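You operate a simulated robot arm through the tools that you are given. There is no shell and no other tool.

You are at the controls of a simulated robot arm. One attempt, no reset.

TASK
Shut the filter's lid and vent and tighten its four clamps crosswise.
Fine: crosswise: one clamp, the one opposite it, then the other pair.

Only the result counts: the job must be done as asked and must still hold three seconds after the hand-in. Knocking over, shifting, dropping, spilling or breaking anything else fails it. A push-on lid holds only when it is set on centred and level and pressed home; a screw cap is set on level and turned clockwise until tight.

THE ROBOT
A 7-joint arm with a fingered hand, fixed in place. Base frame: the origin is at the foot of the arm, x ahead of it, y to its left, z up. Lengths are in m, angles in degrees, forces in N, time in s.
Its first joint turns from -115.0 to 115.0 degrees. Payload 5 kg.
The tool frame sits at the grasp point between the pads (the TCP): z along the fingers, y along the line on which they close. The tips reach 0.032 m beyond it. Largest opening 0.16 m; the body of the gripper starts 0.089 m behind the TCP. The gripper is a hand of 4 fingers: y runs from the thumb to the fingers, the wrist lies at [0, 0, -0.267] in the tool frame, and closing takes about 1.5 s.
Orientation is told as [roll, pitch, yaw] about the base's x, y, z axes, in that order, counted from this pose: with the fingers straight down and closing along the base's y, the tool's x points along the base's -x, its y along +y and its z along -z.

THE INTERFACE
- The arm moves only by the tool drive_tool. Its argument "series" is a list of rows, each an object (a shift or turn left out is 0, a gripper value left out holds the last) with "travel": the shift along the base's x, y, z in m, a list of three; "dr": the turn, a rotation vector about the base's x, y, z in degrees, a list of three. In form: [{"travel": [x, y, z], "dr": [rx, ry, rz]}, ...]. A call has 1 to 20 rows; each row shifts and turns the commanded pose from where the row before left it. "claw" is the gripper command, from -1 (shut) to 1 (fully open), values between in proportion, set as the call begins (left out, the last holds). Rows are played at 5 a second. More than 0.05 m and 8.6 degrees between two rows, or a gripper value outside its range, and nothing of the call is played. A pose out of reach is approached as far as the arm can. The call stops where the force on the tool passes 40 N (or 10 N more than at its start, if that is more) or the arm is blocked; 0.2 s more then pass. The fingers move at their own pace (about 0.045 m/s each) and stop on an object; they squeeze with about 24 N. The grip force told is the motor's: it shows also when the fingers shut on nothing. Time passes only in rows, and 0.2 s behind the last, so rows that do not move let the fingers close. The reply holds the time, the measured pose of the TCP, the force on the tool along the base axes, the opening and the grip force, in the units named above and with some noise, with the torque about the TCP (base axes, N m) and any sound that the robot's microphone picked up.
- Cameras (640 x 400 px; columns grow to the right, rows downward): "scene" is fixed at [0.2292, 0.6416, 1.6929]; the picture's right is [-0.31, -0.95, 0.00], its down [-0.76, 0.25, -0.60] and it looks along [0.57, -0.19, -0.80] (base axes); focal length 214 px, centre (320, 200). "wrist" rides on the gripper at [0.08, -0.004, -0.114] in the tool frame; the picture's right is [0.05, 1.00, 0.00], its down [-0.82, 0.04, -0.58] and it looks along [-0.58, 0.03, 0.82] (tool axes); focal length 265 px, centre (320, 200). There is no depth. A picture from a camera that has moved, and an enlarged one, comes with that camera's place and axes in the base frame and with its lens. The place of the scene camera against the robot may be out by one fixed shift of up to 0.018 m in any direction.
- get_image(camera): a new picture of that camera. It takes no simulated time.
- lift_body(by): slides the trunk up (or, below 0, down) by that many m; the arm rides with it, the base frame stays. It gives what a move gives, with no picture.
- grasp_type(shape): the hand has 4 fingers and takes this shape, open, in about a second: jaw (thumb against the fingers, like two jaws); tri (thumb and two fingers); tip (a fingertip pinch); poke (one finger out to press); point (the index stretched); flat (the hand flat); cup (the hand cupped); fist (a fist). The gripper value then closes the fingers along that shape, each until it touches; the sizes above hold for jaw. It gives what a move gives, with no picture.
- enlarge(camera, box): a new picture of the part [left, top, right, bottom] of that camera's present view, enlarged. It takes no simulated time.
- finish_job(): hands the job in; it is judged then, once.

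Nothing tells you positions but the pictures and the camera data. Unless the task says otherwise, let go and move clear before handing in.

The tools are called after ">>>" as a command line: name --argument value ..., lists and objects as JSON in quotes. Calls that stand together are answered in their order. drive_tool: Moves the arm, as the interface text tells. Its arguments: {"type":"object","properties":{"series":{"type":"array","items":{"type":"object","properties":{"travel":{"type":"array","items":{"type":"number"}},"dr":{"type":"array","items":{"type":"number"}}}}},"claw":{"type":"number"}},"required":["series"]} The other tools are called the same way: lift_body (by) slides the trunk up or down; grasp_type (shape) gives the hand a shape; get_image (camera) takes a picture; enlarge (camera, box) takes an enlarged picture of a part of a camera's view; finish_job () hands the job in.

At the start:

```text
clock: 0.0
tool_pos: [0.5453, 0.4939, 1.4007]
tool_rot: [0.0, 0.0, 0.0]
contact_force: [-0.4, -0.2, -0.2]
moment: [-0.01, -0.03, 0.02]
opening: 0.16
grasp_force: 0.0
shape: jaw
trunk travel left (down, up): [-0.75, 0.24]
```

scene: 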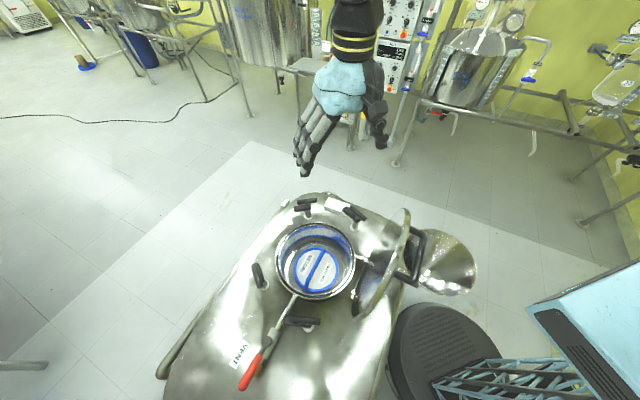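
wrist: 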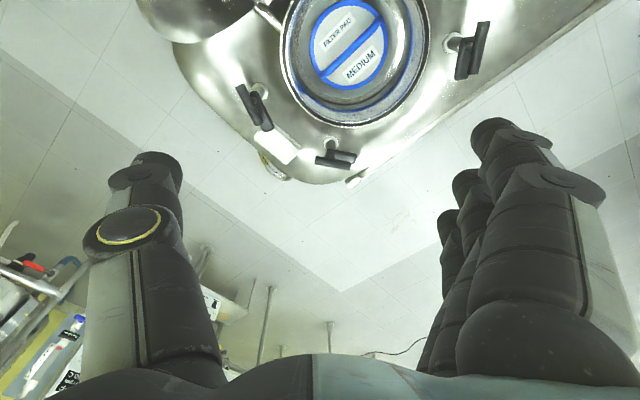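

I see a filter housing with an open hinged lid, several black clamp handles around it, and a red-handled lever labelled VENT. I'll look closer before moving.

>>> enlarge --camera "scene" --box '[220, 180, 380, 280]'

>>> enlarge --camera "scene" --box '[340, 180, 500, 280]'

>>> enlarge --camera "scene" --box '[160, 280, 360, 400]'

>>> enlarge --camera "wrist" --box '[140, 0, 520, 200]'

```text
4.00 times, centred on (300, 230) of scene
camera zoom: at [0.2292, 0.6416, 1.6929], right [-0.31, -0.95, 0.0], down [-0.76, 0.25, -0.6], along [0.57, -0.19, -0.8], focal length 858 px, centre (400, 80)
```

zoom: 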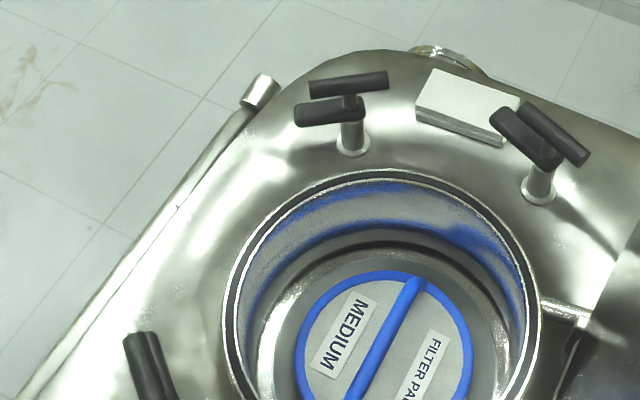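

```text
4.00 times, centred on (420, 230) of scene
camera zoom: at [0.2292, 0.6416, 1.6929], right [-0.31, -0.95, 0.0], down [-0.76, 0.25, -0.6], along [0.57, -0.19, -0.8], focal length 858 px, centre (-80, 80)
```

zoom: 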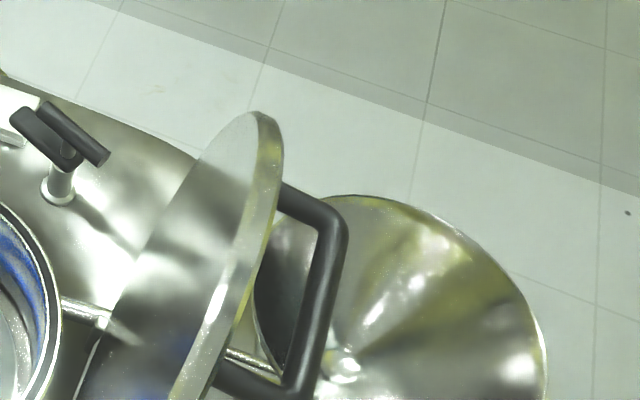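

```text
3.20 times, centred on (260, 340) of scene
camera zoom: at [0.2292, 0.6416, 1.6929], right [-0.31, -0.95, 0.0], down [-0.76, 0.25, -0.6], along [0.57, -0.19, -0.8], focal length 686 px, centre (512, -248)
```

zoom: 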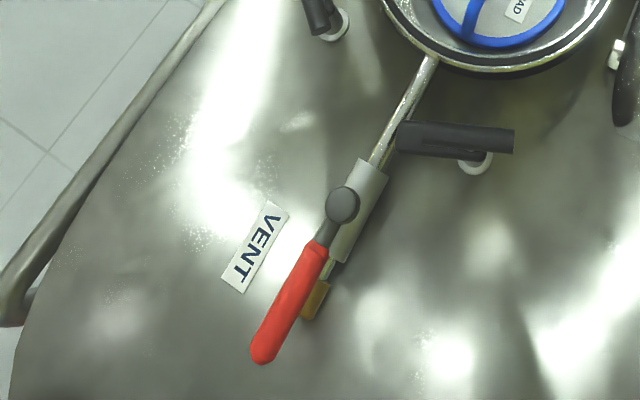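

```text
1.68 times, centred on (330, 100) of wrist
camera zoom: at [0.465, 0.489, 1.5136], right [-0.05, 1.0, 0.0], down [0.82, 0.04, 0.58], along [0.58, 0.03, -0.82], focal length 447 px, centre (303, 368)
```

zoom: 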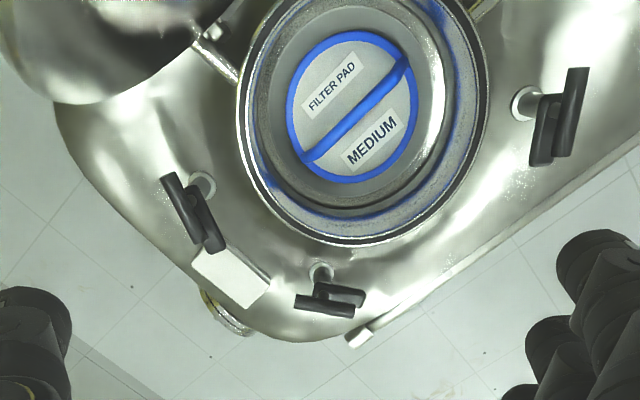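

The filter bowl appears to be centred near x 0.525, y 0.565, with its rim near z 0.88. Next I'll zoom in on each clamp and on the lid and hinge area.

>>> enlarge --camera "scene" --box '[280, 185, 376, 245]'

>>> enlarge --camera "scene" --box '[330, 250, 426, 330]'

>>> enlarge --camera "scene" --box '[235, 250, 331, 340]'

>>> enlarge --camera "wrist" --box '[130, 0, 290, 100]'

>>> enlarge --camera "wrist" --box '[220, 70, 380, 190]'

```text
6.67 times, centred on (328, 215) of scene
camera zoom: at [0.2292, 0.6416, 1.6929], right [-0.31, -0.95, 0.0], down [-0.76, 0.25, -0.6], along [0.57, -0.19, -0.8], focal length 1430 px, centre (267, 100)
```

zoom: 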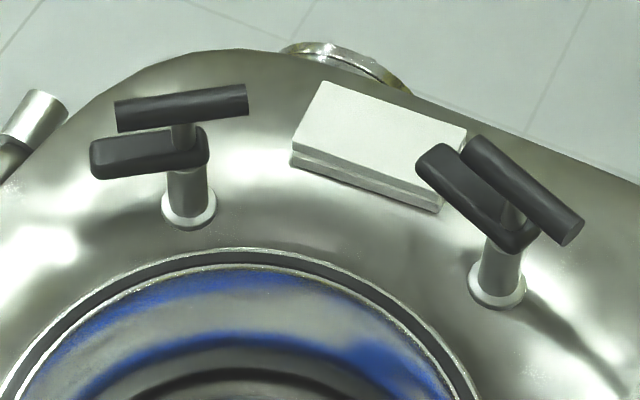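

```text
5.00 times, centred on (378, 290) of scene
camera zoom: at [0.2292, 0.6416, 1.6929], right [-0.31, -0.95, 0.0], down [-0.76, 0.25, -0.6], along [0.57, -0.19, -0.8], focal length 1072 px, centre (30, -250)
```

zoom: 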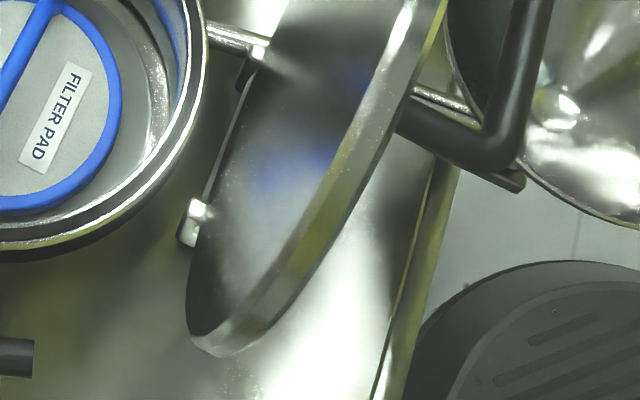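

```text
4.44 times, centred on (283, 295) of scene
camera zoom: at [0.2292, 0.6416, 1.6929], right [-0.31, -0.95, 0.0], down [-0.76, 0.25, -0.6], along [0.57, -0.19, -0.8], focal length 953 px, centre (484, -222)
```

zoom: 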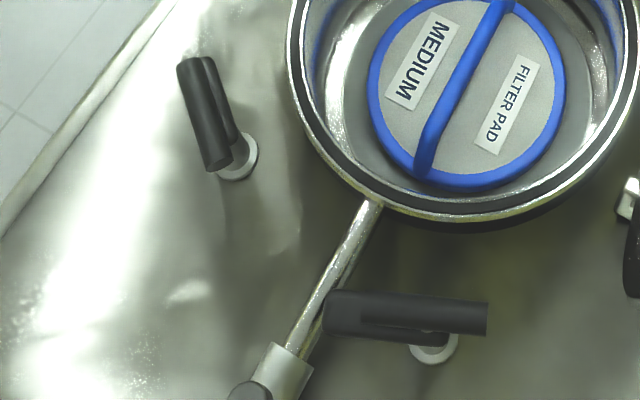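

```text
4.00 times, centred on (210, 50) of wrist
camera zoom: at [0.465, 0.489, 1.5136], right [-0.05, 1.0, 0.0], down [0.82, 0.04, 0.58], along [0.58, 0.03, -0.82], focal length 1062 px, centre (760, 800)
```

zoom: 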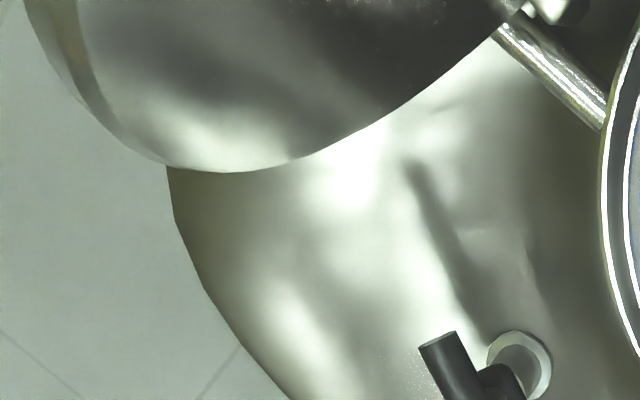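

```text
3.33 times, centred on (300, 130) of wrist
camera zoom: at [0.465, 0.489, 1.5136], right [-0.05, 1.0, 0.0], down [0.82, 0.04, 0.58], along [0.58, 0.03, -0.82], focal length 885 px, centre (387, 433)
```

zoom: 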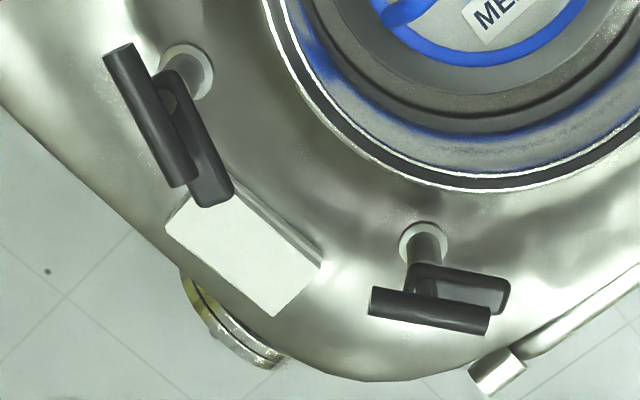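

Four posts carry black dogs with T-handles, the lid stands open on the −y side with a U-handle on its outside, and the vent pipe has a red lever. I'll move the hand back a little at the same height to get a second wrist view for triangulation.

>>> drive_tool --series '[{"travel": [-0.045, 0.01, 0]}, {"travel": [-0.045, 0.01, 0]}, {"travel": [-0.045, 0.01, 0]}, {"travel": [-0.045, 0.01, 0]}, {"travel": [0, 0, 0]}]'

>>> get_image --camera "wrist"

>>> get_image --camera "scene"

```text
clock: 1.2
tool_pos: [0.3698, 0.5335, 1.3993]
tool_rot: [0.0, 0.1, 0.0]
contact_force: [-0.1, -0.1, 0.9]
moment: [0.02, -0.01, 0.01]
opening: 0.1599
grasp_force: 0.1
shape: jaw
trunk travel left (down, up): [-0.75, 0.24]
```

```text
taken
camera wrist: at [0.2875, 0.5293, 1.5125], right [-0.05, 1.0, 0.0], down [0.82, 0.04, 0.58], along [0.58, 0.03, -0.82], focal length 265 px, centre (320, 200)
```

wrist: 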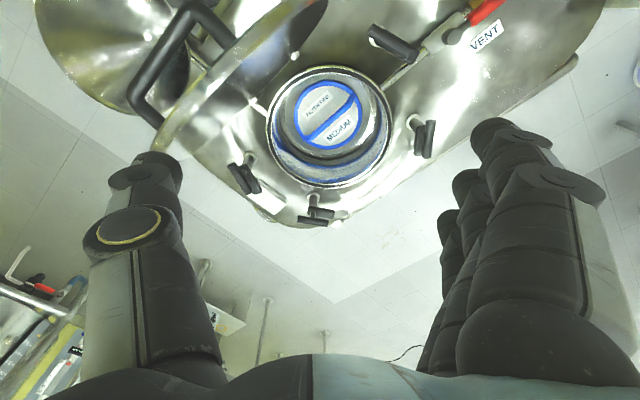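

```text
taken
```

scene: 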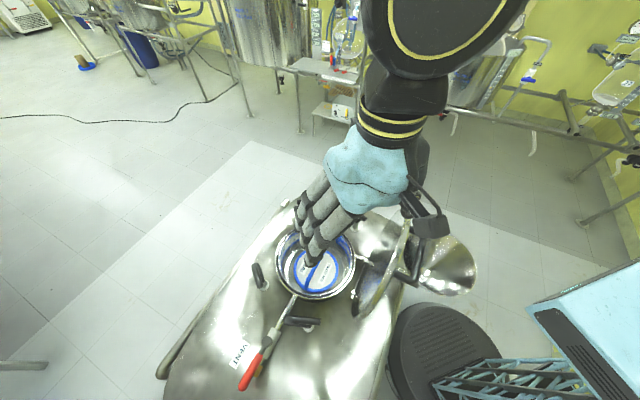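

The pad triangulates to about (0.533, 0.567, 0.73). I'll enlarge this second wrist view for the clamps, lid and vent.

>>> enlarge --camera "wrist" --box '[210, 60, 450, 240]'

>>> enlarge --camera "wrist" --box '[90, 0, 330, 150]'

>>> enlarge --camera "wrist" --box '[340, 0, 540, 125]'

```text
2.22 times, centred on (330, 150) of wrist
camera zoom: at [0.2875, 0.5293, 1.5125], right [-0.05, 1.0, 0.0], down [0.82, 0.04, 0.58], along [0.58, 0.03, -0.82], focal length 590 px, centre (298, 311)
```

zoom: 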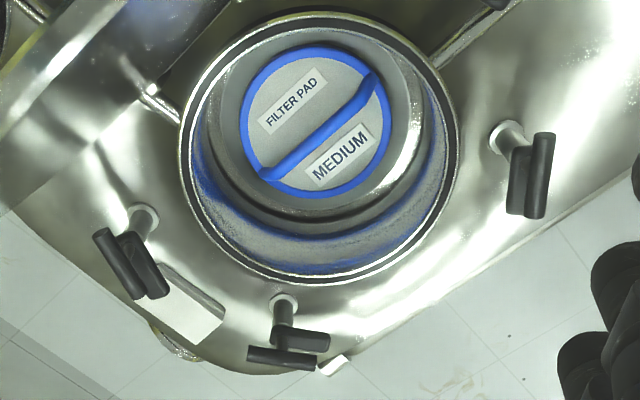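

```text
2.67 times, centred on (210, 75) of wrist
camera zoom: at [0.2875, 0.5293, 1.5125], right [-0.05, 1.0, 0.0], down [0.82, 0.04, 0.58], along [0.58, 0.03, -0.82], focal length 708 px, centre (613, 533)
```

zoom: 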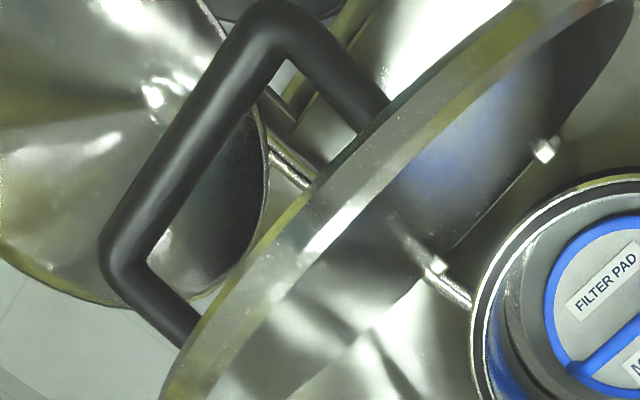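

```text
3.20 times, centred on (440, 62) of wrist
camera zoom: at [0.2875, 0.5293, 1.5125], right [-0.05, 1.0, 0.0], down [0.82, 0.04, 0.58], along [0.58, 0.03, -0.82], focal length 849 px, centre (-64, 640)
```

zoom: 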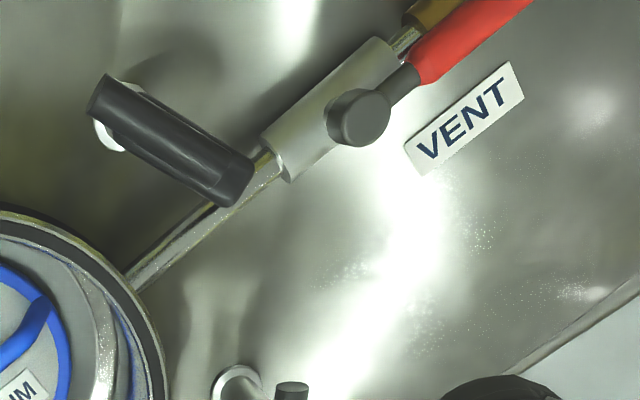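

The bowl is centred near (0.535, 0.565) with a rim radius of about 0.155 at z 0.882, and the hinge is on the robot side at about −135°. The clamp posts are at about −8° (A), −67° (B), 98° (C) and 155° (D), so the opposite pairs are A–D and B–C. I'll turn the hand to look along the hinge axis and see the lid and handle in profile.

>>> drive_tool --series '[{"travel": [-0.02, 0.01, 0], "dr": [0, 0, -7.5]}, {"travel": [-0.02, 0.01, 0], "dr": [0, 0, -7.5]}, {"travel": [-0.02, 0.01, 0], "dr": [0, 0, -7.5]}, {"travel": [-0.02, 0.01, 0], "dr": [0, 0, -7.5]}, {"travel": [-0.02, 0.01, 0], "dr": [0, 0, -7.5]}, {"travel": [-0.02, 0.01, 0], "dr": [0, 0, -7.5]}, {}]'

>>> get_image --camera "wrist"

>>> get_image --camera "scene"

```text
clock: 2.8
tool_pos: [0.2477, 0.5956, 1.3998]
tool_rot: [0.1, 0.0, -45.0]
contact_force: [0.8, -0.7, 0.6]
moment: [-0.02, 0.01, 0.01]
opening: 0.1596
grasp_force: 0.1
shape: jaw
trunk travel left (down, up): [-0.75, 0.24]
```

```text
taken
camera wrist: at [0.1863, 0.648, 1.5141], right [0.67, 0.74, 0.0], down [0.61, -0.55, 0.58], along [0.43, -0.39, -0.82], focal length 265 px, centre (320, 200)
```

wrist: 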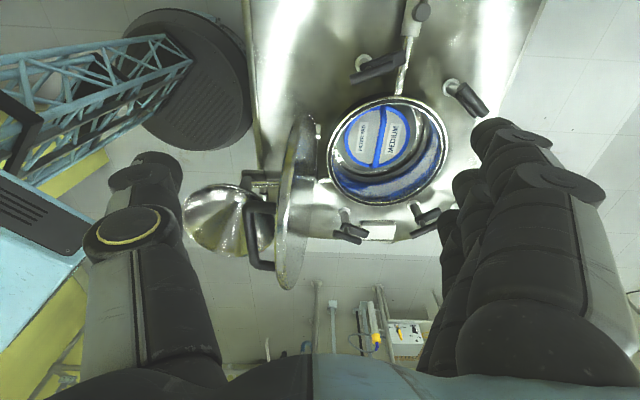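

```text
taken
```

scene: 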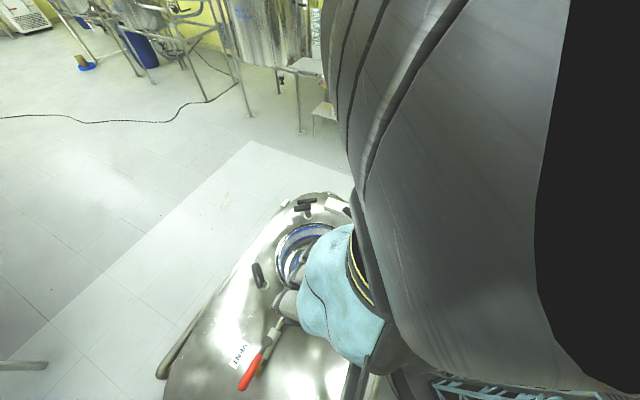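

The profile shows the lid nearly upright with the U-handle sticking out on the robot side. I'll enlarge it.

>>> enlarge --camera "wrist" --box '[170, 100, 346, 300]'

>>> enlarge --camera "wrist" --box '[320, 0, 500, 112]'

>>> enlarge --camera "wrist" --box '[300, 140, 480, 252]'

```text
2.00 times, centred on (258, 200) of wrist
camera zoom: at [0.1863, 0.648, 1.5141], right [0.67, 0.74, 0.0], down [0.61, -0.55, 0.58], along [0.43, -0.39, -0.82], focal length 531 px, centre (444, 200)
```

zoom: 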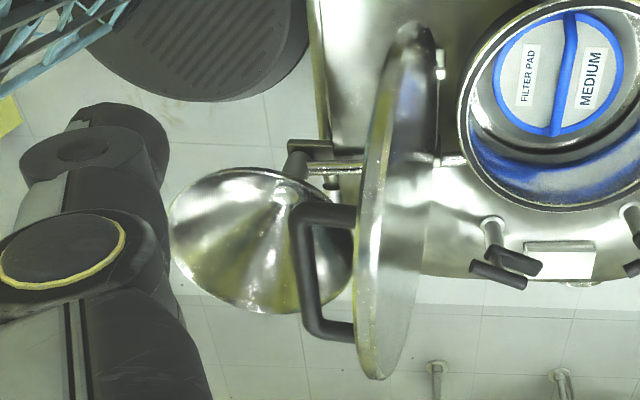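

```text
3.56 times, centred on (410, 56) of wrist
camera zoom: at [0.1863, 0.648, 1.5141], right [0.67, 0.74, 0.0], down [0.61, -0.55, 0.58], along [0.43, -0.39, -0.82], focal length 944 px, centre (0, 712)
```

zoom: 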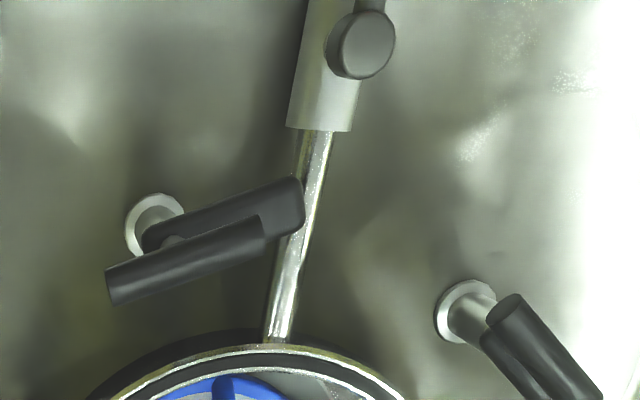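

```text
3.56 times, centred on (390, 196) of wrist
camera zoom: at [0.1863, 0.648, 1.5141], right [0.67, 0.74, 0.0], down [0.61, -0.55, 0.58], along [0.43, -0.39, -0.82], focal length 944 px, centre (71, 214)
```

zoom: 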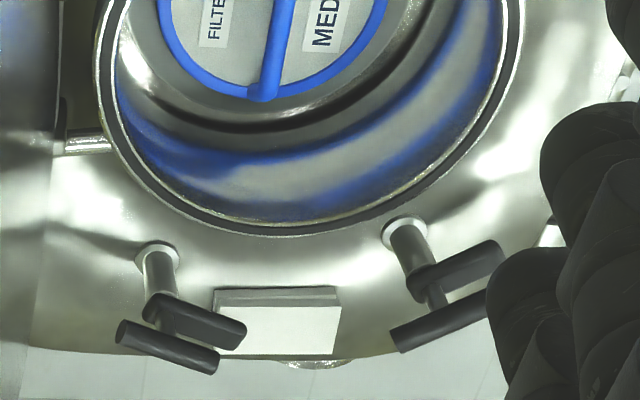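

The handle bar runs from about (0.294, 0.407) to (0.382, 0.316) at z ≈ 1.19, close to the lid's free edge, and the lid leans slightly past vertical towards the robot. I'll move above the handle, partly close the hand and tilt it a little so it approaches from the robot side.

>>> drive_tool --series '[{"travel": [0.01, -0.045, 0]}, {"travel": [0.01, -0.045, 0]}, {"travel": [0.01, -0.045, 0]}, {"travel": [0.01, -0.045, 0]}, {"travel": [0.01, -0.045, 0]}, {"travel": [0.01, -0.035, -0.01]}, {"travel": [0, 0, -0.02], "dr": [5, -5, 0]}, {"travel": [0, 0, -0.02], "dr": [5, -5, 0]}, {}, {}]' --claw -0.3

>>> get_image --camera "wrist"

>>> get_image --camera "scene"

```text
clock: 5.0
tool_pos: [0.3072, 0.3343, 1.3506]
tool_rot: [14.2, 0.0, -45.0]
contact_force: [-0.2, -0.4, -0.3]
moment: [0.02, 0.01, -0.02]
opening: 0.0562
grasp_force: 0.0
shape: jaw
trunk travel left (down, up): [-0.75, 0.24]
```

```text
taken
camera wrist: at [0.2265, 0.3675, 1.4592], right [0.65, 0.72, 0.24], down [0.51, -0.65, 0.57], along [0.57, -0.25, -0.78], focal length 265 px, centre (320, 200)
```

wrist: 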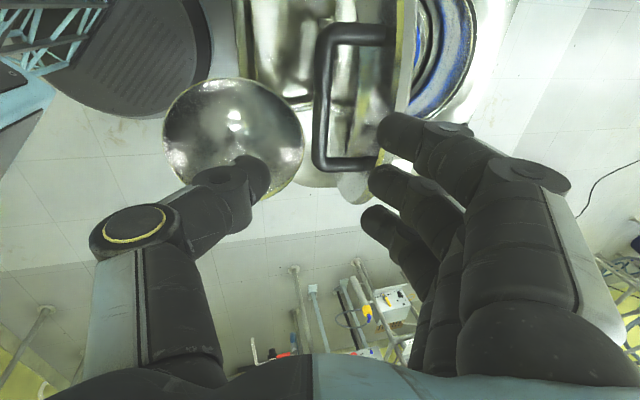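

```text
taken
```

scene: 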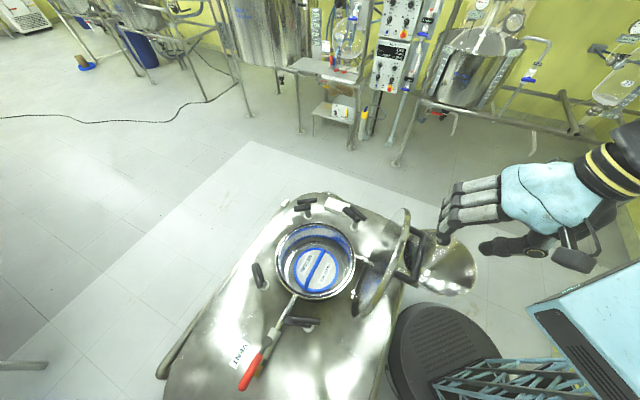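

The wrist view confirms the bar midpoint is near (0.336, 0.362, 1.192), with the thumb on the robot side and the fingers lined up with the gap. I'll descend partway along the finger direction with a smaller opening and check.

>>> drive_tool --series '[{"travel": [0.005, 0.0048, -0.031]}, {"travel": [0.005, 0.0048, -0.031]}, {"travel": [0.004, 0.004, -0.023]}, {}]' --claw -0.42

>>> get_image --camera "wrist"

>>> enlarge --camera "scene" --box '[360, 170, 520, 290]'

```text
clock: 6.0
tool_pos: [0.3195, 0.3479, 1.2678]
tool_rot: [14.2, 0.0, -44.9]
contact_force: [-0.4, -0.3, -0.1]
moment: [0.04, -0.01, 0.02]
opening: 0.0468
grasp_force: 0.0
shape: jaw
trunk travel left (down, up): [-0.75, 0.24]
```

```text
taken
camera wrist: at [0.239, 0.3811, 1.3745], right [0.65, 0.72, 0.24], down [0.51, -0.65, 0.57], along [0.57, -0.25, -0.78], focal length 265 px, centre (320, 200)
```

wrist: 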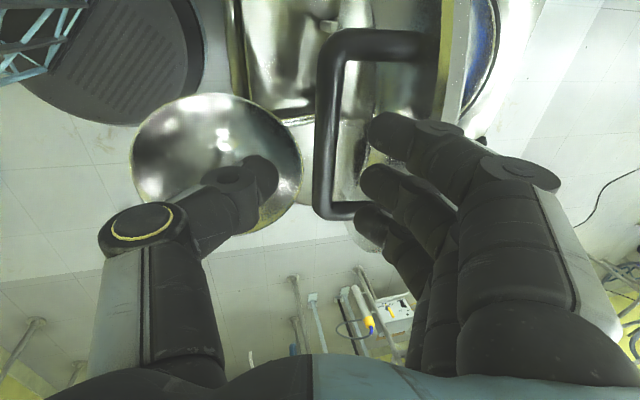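

```text
3.33 times, centred on (440, 230) of scene
camera zoom: at [0.2292, 0.6416, 1.6929], right [-0.31, -0.95, 0.0], down [-0.76, 0.25, -0.6], along [0.57, -0.19, -0.8], focal length 715 px, centre (-80, 100)
```

zoom: 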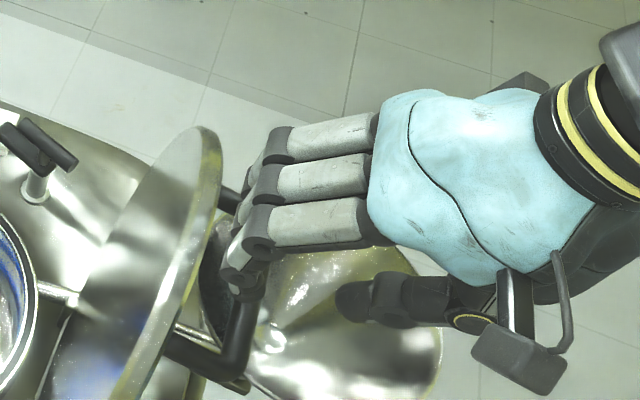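

The fingers are lined up with the gap between the bar and the lid. I'll continue down towards the bar.

>>> drive_tool --series '[{"travel": [0.0033, 0.003, -0.018]}, {"travel": [0.0033, 0.003, -0.018]}, {}]'

>>> get_image --camera "wrist"

>>> enlarge --camera "scene" --box '[360, 190, 488, 290]'

```text
clock: 6.8
tool_pos: [0.326, 0.3534, 1.2283]
tool_rot: [14.2, 0.0, -45.1]
contact_force: [-2.1, -1.3, 0.8]
moment: [0.06, -0.05, 0.03]
opening: 0.0458
grasp_force: 0.0
shape: jaw
trunk travel left (down, up): [-0.75, 0.24]
```

```text
taken
camera wrist: at [0.2459, 0.3871, 1.3374], right [0.65, 0.72, 0.24], down [0.51, -0.65, 0.57], along [0.57, -0.25, -0.78], focal length 265 px, centre (320, 200)
```

wrist: 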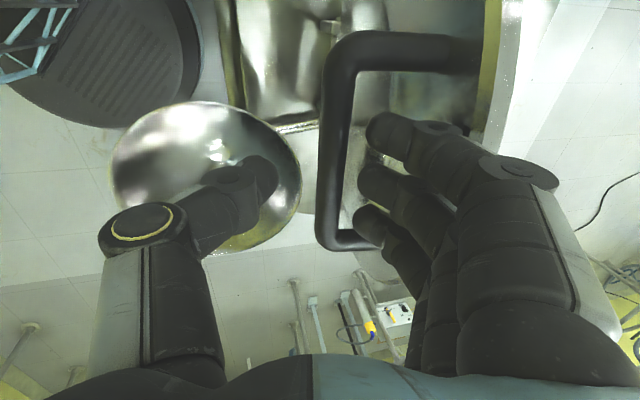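

```text
4.00 times, centred on (424, 240) of scene
camera zoom: at [0.2292, 0.6416, 1.6929], right [-0.31, -0.95, 0.0], down [-0.76, 0.25, -0.6], along [0.57, -0.19, -0.8], focal length 858 px, centre (-96, 40)
```

zoom: 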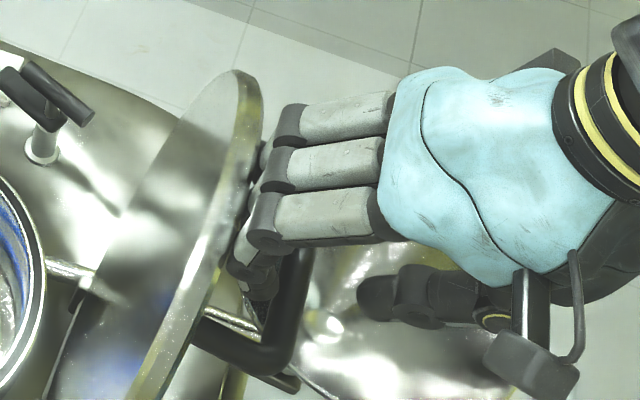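

There is light contact with the lid on the back of the fingers. I'll shift slightly outward while descending the last 3 cm around the bar.

>>> drive_tool --series '[{"travel": [-0.001, -0.001, -0.012]}, {"travel": [0.002, 0.002, -0.012]}, {"travel": [0.002, 0.002, -0.011]}, {}]'

>>> get_image --camera "wrist"

>>> enlarge --camera "scene" --box '[360, 190, 488, 290]'

```text
clock: 7.8
tool_pos: [0.3292, 0.3571, 1.1941]
tool_rot: [14.3, 0.0, -45.0]
contact_force: [-2.6, -2.1, 1.0]
moment: [0.16, -0.16, -0.03]
opening: 0.0463
grasp_force: 0.0
shape: jaw
trunk travel left (down, up): [-0.75, 0.24]
```

```text
taken
camera wrist: at [0.2496, 0.3908, 1.3027], right [0.65, 0.72, 0.24], down [0.51, -0.65, 0.57], along [0.57, -0.25, -0.78], focal length 265 px, centre (320, 200)
```

wrist: 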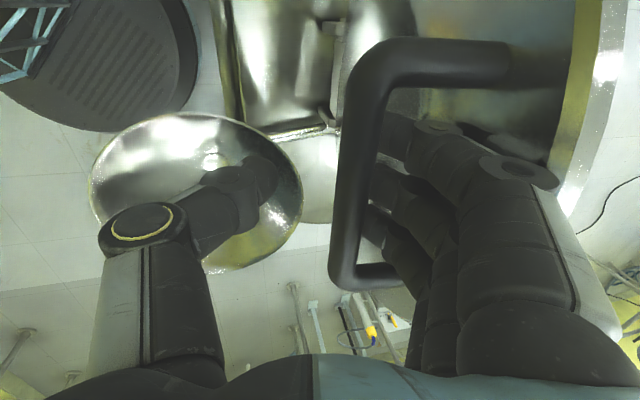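

```text
4.00 times, centred on (424, 240) of scene
camera zoom: at [0.2292, 0.6416, 1.6929], right [-0.31, -0.95, 0.0], down [-0.76, 0.25, -0.6], along [0.57, -0.19, -0.8], focal length 858 px, centre (-96, 40)
```

zoom: 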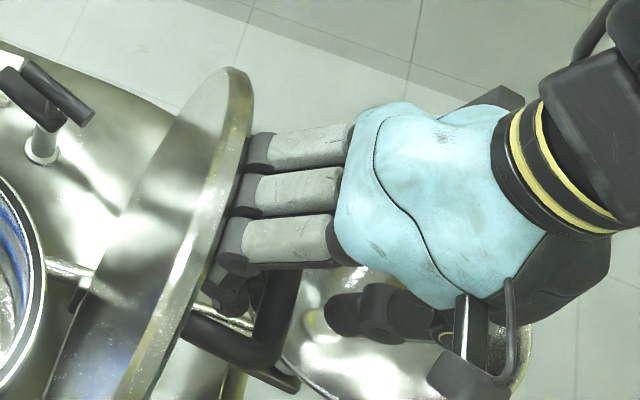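

The fingers are behind the bar and the thumb is in front of it. I'll close the grip on the bar.

>>> drive_tool --series '[{}, {}, {}, {}, {}, {}, {}]' --claw -1

>>> get_image --camera "wrist"

```text
clock: 9.4
tool_pos: [0.3304, 0.3577, 1.1936]
tool_rot: [14.1, 0.0, -45.1]
contact_force: [-1.6, -1.8, -5.4]
moment: [-0.07, 0.08, 0.04]
opening: 0.0043
grasp_force: 24.5
shape: jaw
trunk travel left (down, up): [-0.75, 0.24]
```

```text
taken
camera wrist: at [0.2497, 0.3908, 1.3024], right [0.65, 0.72, 0.24], down [0.51, -0.65, 0.57], along [0.57, -0.25, -0.78], focal length 265 px, centre (320, 200)
```

wrist: 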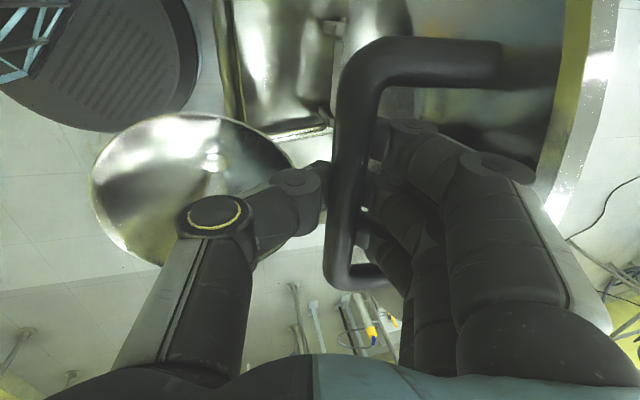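

The opening reads only 4 mm, so the fingers may have closed just below the bar and caged it. I'll look closer.

>>> enlarge --camera "wrist" --box '[260, 20, 460, 300]'

>>> enlarge --camera "scene" --box '[390, 210, 480, 290]'

```text
1.43 times, centred on (360, 160) of wrist
camera zoom: at [0.2497, 0.3908, 1.3024], right [0.65, 0.72, 0.24], down [0.51, -0.65, 0.57], along [0.57, -0.25, -0.78], focal length 379 px, centre (263, 257)
```

zoom: 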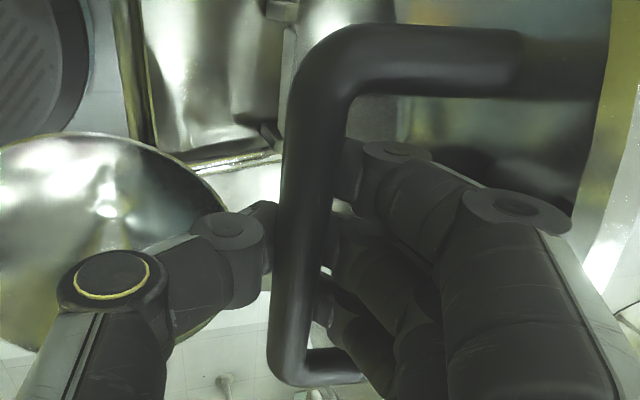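

```text
5.00 times, centred on (435, 250) of scene
camera zoom: at [0.2292, 0.6416, 1.6929], right [-0.31, -0.95, 0.0], down [-0.76, 0.25, -0.6], along [0.57, -0.19, -0.8], focal length 1072 px, centre (-255, -50)
```

zoom: 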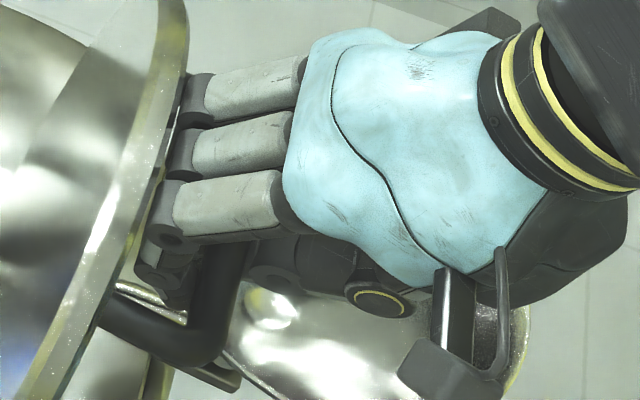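

The bar is held between the thumb and fingers. I'll start swinging the lid along its arc, which is about 0.34 m in radius around the hinge near (0.411, 0.434, 0.87), in small steps while watching forces.

>>> drive_tool --series '[{"travel": [0.01, 0.01, 0.0045]}, {"travel": [0.01, 0.01, 0.004]}, {"travel": [0.0103, 0.0103, 0.0033]}, {"travel": [0.0103, 0.0103, 0.0027]}, {}]'

>>> get_image --camera "scene"

```text
clock: 10.6
tool_pos: [0.3708, 0.3994, 1.2069]
tool_rot: [14.1, -0.1, -45.0]
contact_force: [0.6, -0.8, -30.7]
moment: [-0.38, 0.41, 0.04]
opening: 0.0033
grasp_force: 24.1
shape: jaw
trunk travel left (down, up): [-0.75, 0.24]
```

```text
taken
```

scene: 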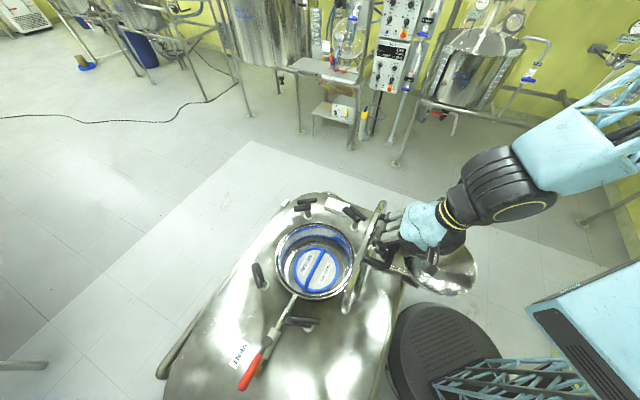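

The lid is following. There is a 31 N downward pull, so my arc is slightly high; I'll lower a few millimetres and recheck.

>>> drive_tool --series '[{"travel": [0, 0, -0.004]}, {"travel": [0, 0, -0.003]}, {}]'

```text
clock: 11.4
tool_pos: [0.3697, 0.3968, 1.2015]
tool_rot: [14.2, 0.0, -45.1]
contact_force: [-1.0, -0.7, -0.4]
moment: [-0.02, -0.02, 0.01]
opening: 0.0038
grasp_force: 24.0
shape: jaw
trunk travel left (down, up): [-0.75, 0.24]
```

The force is now near zero. I'll continue past vertical along a flatter arc.

>>> drive_tool --series '[{"travel": [0.0103, 0.0103, 0.0005]}, {"travel": [0.0103, 0.0103, 0]}, {"travel": [0.0103, 0.0103, -0.0005]}, {"travel": [0.0103, 0.0103, -0.001]}, {}]'

>>> get_image --camera "wrist"

```text
clock: 12.6
tool_pos: [0.4126, 0.4388, 1.2006]
tool_rot: [14.1, 0.0, -45.1]
contact_force: [-0.2, -1.5, -1.6]
moment: [0.03, -0.03, -0.01]
opening: 0.0036
grasp_force: 23.8
shape: jaw
trunk travel left (down, up): [-0.75, 0.24]
```

```text
taken
camera wrist: at [0.331, 0.4725, 1.3091], right [0.65, 0.72, 0.24], down [0.51, -0.65, 0.57], along [0.57, -0.25, -0.78], focal length 265 px, centre (320, 200)
```

wrist: 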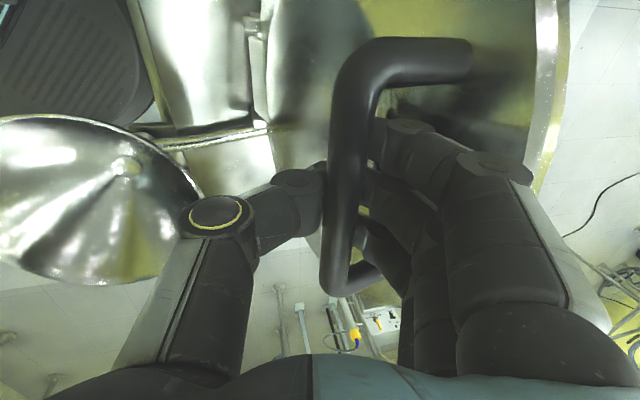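

The lid is just past vertical and forces are low. I'll continue the arc downward.

>>> drive_tool --series '[{"travel": [0.0103, 0.0103, -0.0015]}, {"travel": [0.0101, 0.0101, -0.0021]}, {"travel": [0.01, 0.01, -0.0028]}, {"travel": [0.01, 0.01, -0.0034]}, {"travel": [0.0098, 0.0098, -0.0039]}, {"travel": [0.0097, 0.0097, -0.0046]}, {}]'

>>> get_image --camera "wrist"

>>> get_image --camera "scene"

```text
clock: 14.2
tool_pos: [0.4706, 0.4988, 1.1837]
tool_rot: [14.2, 0.1, -45.0]
contact_force: [-1.8, 0.1, -2.6]
moment: [-0.02, -0.02, -0.01]
opening: 0.0038
grasp_force: 23.5
shape: jaw
trunk travel left (down, up): [-0.75, 0.24]
```

```text
taken
camera wrist: at [0.3911, 0.5326, 1.2921], right [0.65, 0.72, 0.24], down [0.51, -0.65, 0.57], along [0.57, -0.25, -0.78], focal length 265 px, centre (320, 200)
```

wrist: 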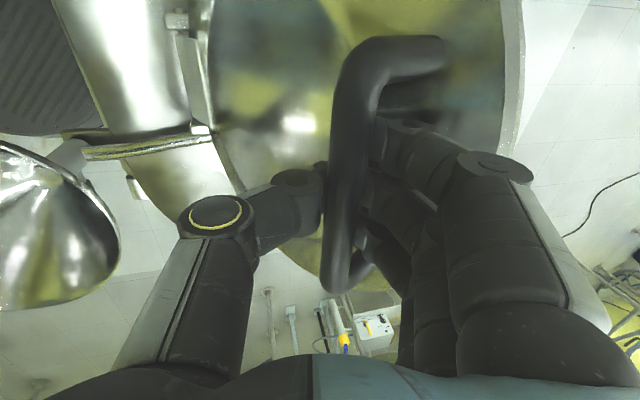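

```text
taken
```

scene: 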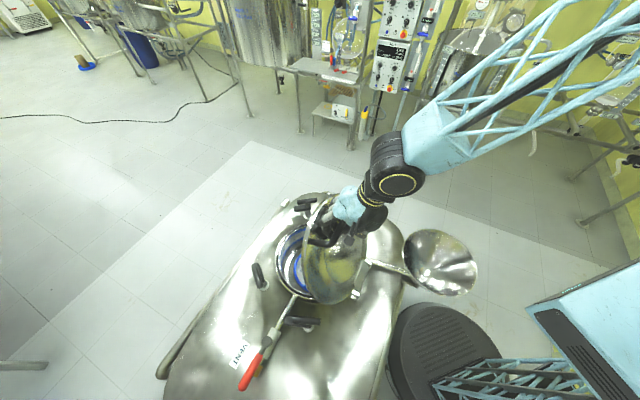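

The lid is following well with low forces. I'll keep going along the arc.

>>> drive_tool --series '[{"travel": [0.01, 0.01, -0.0053]}, {"travel": [0.0094, 0.0094, -0.0057]}, {"travel": [0.0093, 0.0093, -0.0064]}, {"travel": [0.0091, 0.0091, -0.0068]}, {"travel": [0.0088, 0.0088, -0.0074]}, {"travel": [0.0086, 0.0086, -0.008]}, {"travel": [0.0083, 0.0083, -0.0085]}, {"travel": [0.0081, 0.0081, -0.009]}, {}]'

>>> get_image --camera "wrist"

>>> get_image --camera "scene"

```text
clock: 16.2
tool_pos: [0.5432, 0.5709, 1.1251]
tool_rot: [14.1, 0.0, -45.0]
contact_force: [-2.2, -0.3, -5.3]
moment: [-0.04, 0.04, 0.04]
opening: 0.0036
grasp_force: 24.0
shape: jaw
trunk travel left (down, up): [-0.75, 0.24]
```

```text
taken
camera wrist: at [0.4628, 0.6034, 1.233], right [0.65, 0.72, 0.24], down [0.51, -0.65, 0.57], along [0.57, -0.25, -0.78], focal length 265 px, centre (320, 200)
```

wrist: 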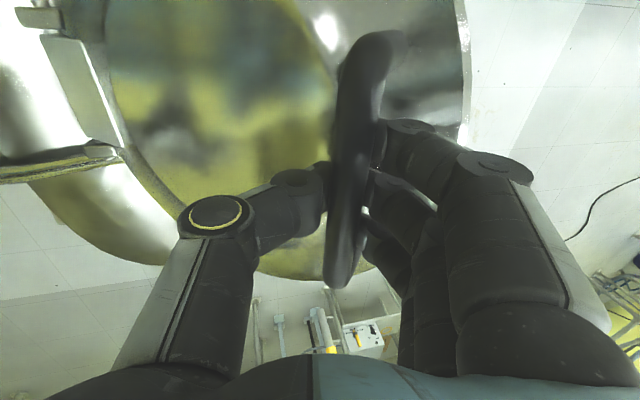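

```text
taken
```

scene: 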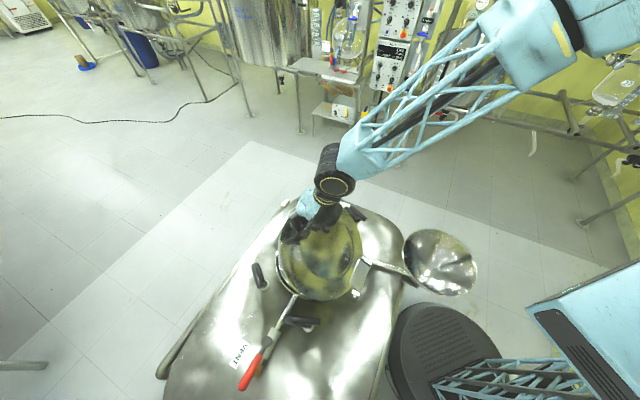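

The lid is about halfway over and its weight at the handle is only about 5 N. I'll keep lowering it.

>>> drive_tool --series '[{"travel": [0.0069, 0.0069, -0.0079]}, {"travel": [0.0075, 0.0075, -0.01]}, {"travel": [0.0072, 0.0072, -0.0104]}, {"travel": [0.0068, 0.0068, -0.0108]}, {"travel": [0.0065, 0.0065, -0.0112]}, {"travel": [0.0062, 0.0062, -0.0117]}, {"travel": [0.0058, 0.0058, -0.012]}, {"travel": [0.0054, 0.0054, -0.0123]}, {}]'

>>> get_image --camera "wrist"

>>> get_image --camera "scene"

```text
clock: 18.2
tool_pos: [0.5961, 0.6213, 1.0393]
tool_rot: [14.0, -0.1, -45.0]
contact_force: [-18.6, -11.7, -15.4]
moment: [-0.11, 0.22, 0.05]
opening: 0.003
grasp_force: 24.2
shape: jaw
trunk travel left (down, up): [-0.75, 0.24]
```

```text
taken
camera wrist: at [0.5151, 0.6552, 1.1479], right [0.65, 0.72, 0.24], down [0.51, -0.65, 0.57], along [0.57, -0.25, -0.78], focal length 265 px, centre (320, 200)
```

wrist: 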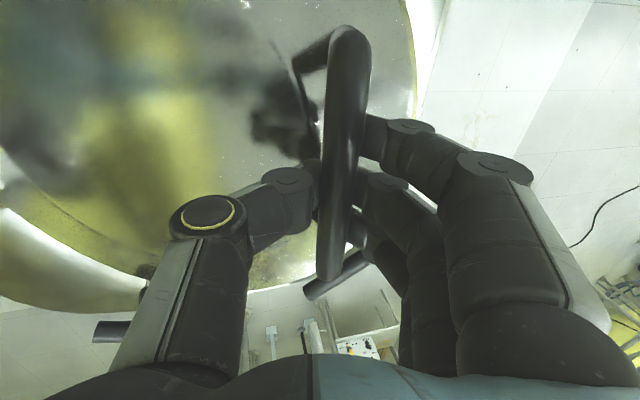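

```text
taken
```

scene: 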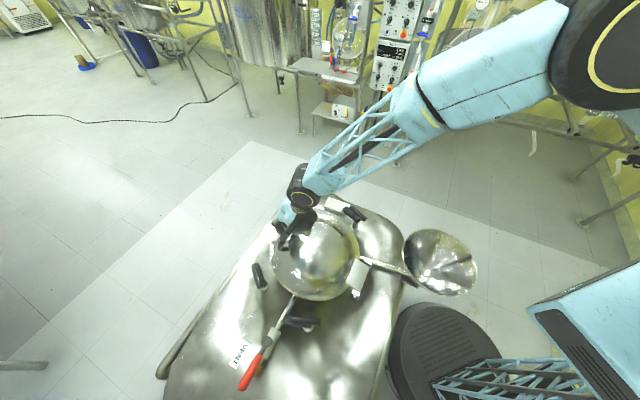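

There is a radial pull of about 26 N, so the radius is a few millimetres too large. I'll ease inward and continue with a corrected arc.

>>> drive_tool --series '[{"travel": [-0.0035, -0.0035, -0.003]}, {"travel": [0.003, 0.003, -0.009]}, {"travel": [0.003, 0.003, -0.009]}, {}]'

>>> get_image --camera "wrist"

```text
clock: 19.2
tool_pos: [0.5988, 0.6255, 1.0176]
tool_rot: [14.2, -0.1, -45.0]
contact_force: [-4.7, -1.6, -7.5]
moment: [-0.05, 0.1, 0.04]
opening: 0.0037
grasp_force: 24.2
shape: jaw
trunk travel left (down, up): [-0.75, 0.24]
```

```text
taken
camera wrist: at [0.5189, 0.6588, 1.1269], right [0.65, 0.72, 0.24], down [0.51, -0.65, 0.57], along [0.57, -0.25, -0.78], focal length 265 px, centre (320, 200)
```

wrist: 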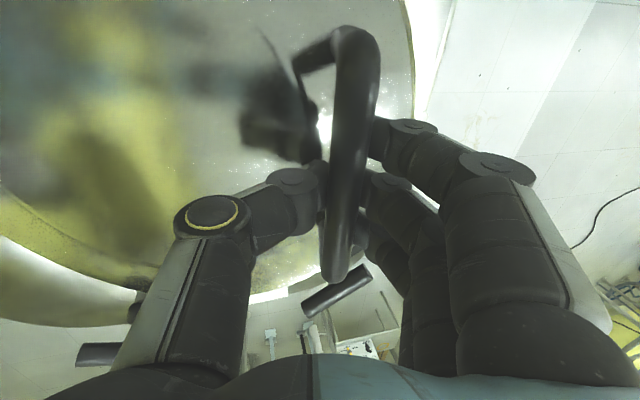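

Forces are low again, so I'll continue lowering along the corrected arc.

>>> drive_tool --series '[{"travel": [0.002, 0.002, -0.0075]}, {"travel": [0.002, 0.002, -0.0075]}, {"travel": [0.0018, 0.0018, -0.0077]}, {"travel": [0.0018, 0.0018, -0.0077]}, {}]'

>>> get_image --camera "wrist"

>>> get_image --camera "scene"

```text
clock: 20.4
tool_pos: [0.6055, 0.6333, 0.9879]
tool_rot: [14.1, 0.1, -45.0]
contact_force: [-0.3, -1.2, -6.9]
moment: [-0.08, 0.13, -0.07]
opening: 0.0038
grasp_force: 23.7
shape: jaw
trunk travel left (down, up): [-0.75, 0.24]
```

```text
taken
camera wrist: at [0.5256, 0.666, 1.0961], right [0.65, 0.72, 0.24], down [0.51, -0.65, 0.57], along [0.57, -0.25, -0.78], focal length 265 px, centre (320, 200)
```

wrist: 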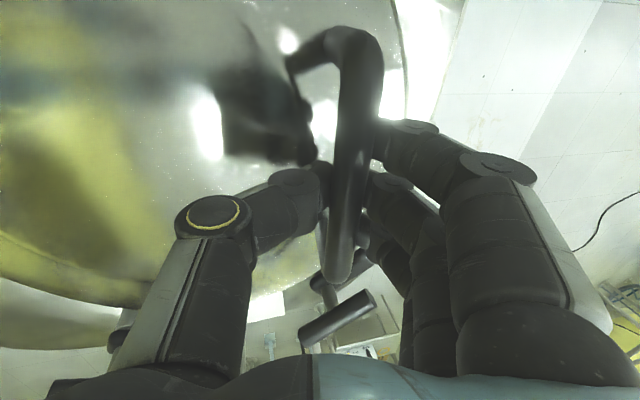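

```text
taken
```

scene: 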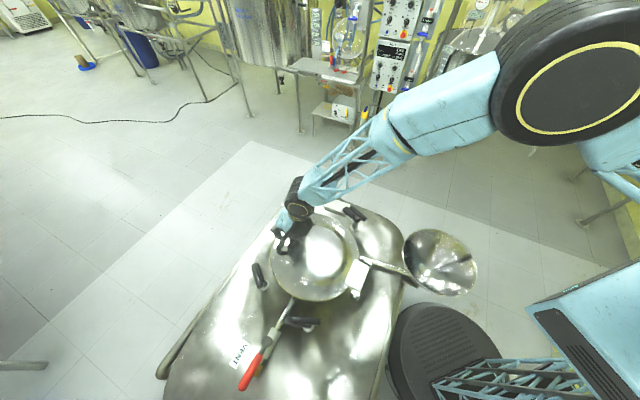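

The lid is nearly closed. I'll lower in small steps and watch for the force to change sign when it seats.

>>> drive_tool --series '[{"travel": [0.0012, 0.0012, -0.006]}, {"travel": [0.0012, 0.0012, -0.006]}, {"travel": [0.001, 0.001, -0.006]}, {}]'

>>> get_image --camera "wrist"

>>> enlarge --camera "scene" --box '[240, 180, 400, 320]'

```text
clock: 21.4
tool_pos: [0.6089, 0.6358, 0.9689]
tool_rot: [14.2, 0.1, -45.0]
contact_force: [-1.2, -0.5, -7.7]
moment: [-0.11, 0.12, 0.01]
opening: 0.0042
grasp_force: 24.5
shape: jaw
trunk travel left (down, up): [-0.75, 0.24]
```

```text
taken
camera wrist: at [0.529, 0.6692, 1.0775], right [0.65, 0.72, 0.24], down [0.51, -0.65, 0.57], along [0.57, -0.25, -0.78], focal length 265 px, centre (320, 200)
```

wrist: 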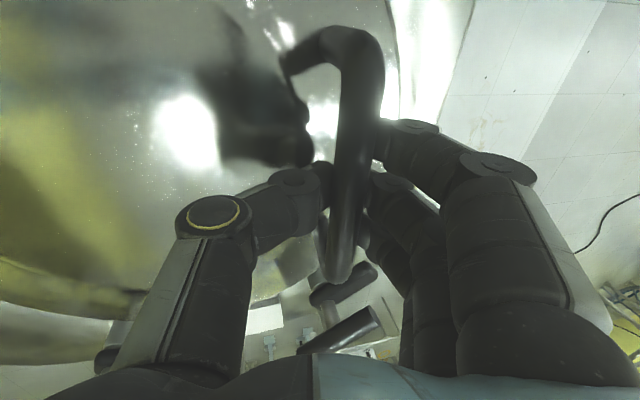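

```text
2.86 times, centred on (320, 250) of scene
camera zoom: at [0.2292, 0.6416, 1.6929], right [-0.31, -0.95, 0.0], down [-0.76, 0.25, -0.6], along [0.57, -0.19, -0.8], focal length 613 px, centre (320, 57)
```

zoom: 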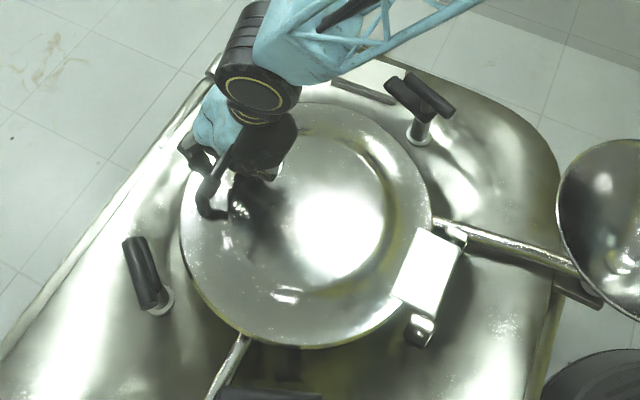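

Still carrying about 8 N of lid weight. I'll keep lowering.

>>> drive_tool --series '[{"travel": [0.001, 0.001, -0.006]}, {"travel": [0.0008, 0.0008, -0.006]}, {"travel": [0.0005, 0.0005, -0.005]}, {}]'

>>> get_image --camera "wrist"

>>> enlarge --camera "scene" --box '[240, 180, 400, 320]'

```text
clock: 22.4
tool_pos: [0.6133, 0.6377, 0.9531]
tool_rot: [14.1, -0.1, -45.0]
contact_force: [-4.0, -0.6, -7.4]
moment: [-0.07, 0.1, 0.04]
opening: 0.0039
grasp_force: 24.0
shape: jaw
trunk travel left (down, up): [-0.75, 0.24]
```

```text
taken
camera wrist: at [0.5319, 0.6716, 1.0609], right [0.65, 0.72, 0.24], down [0.51, -0.65, 0.57], along [0.57, -0.25, -0.78], focal length 265 px, centre (320, 200)
```

wrist: 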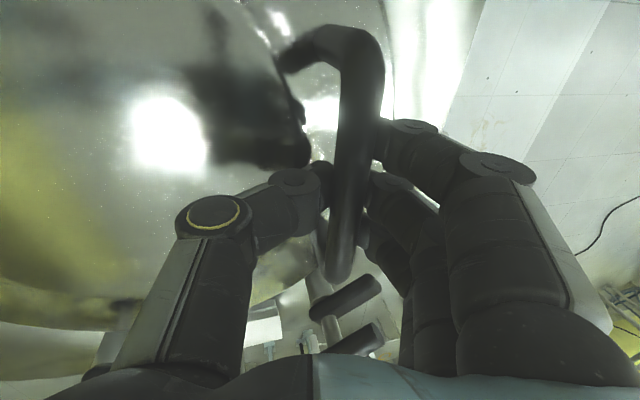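

```text
2.86 times, centred on (320, 250) of scene
camera zoom: at [0.2292, 0.6416, 1.6929], right [-0.31, -0.95, 0.0], down [-0.76, 0.25, -0.6], along [0.57, -0.19, -0.8], focal length 613 px, centre (320, 57)
```

zoom: 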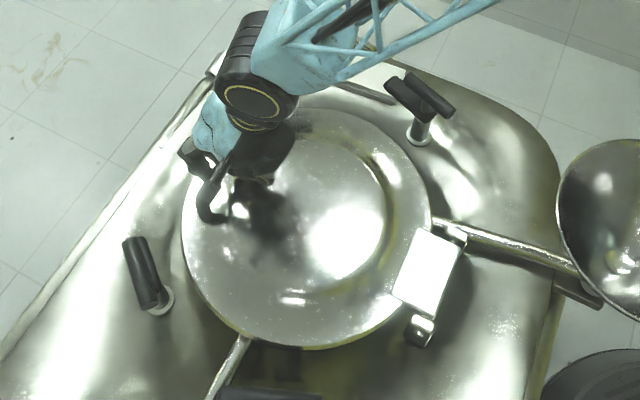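

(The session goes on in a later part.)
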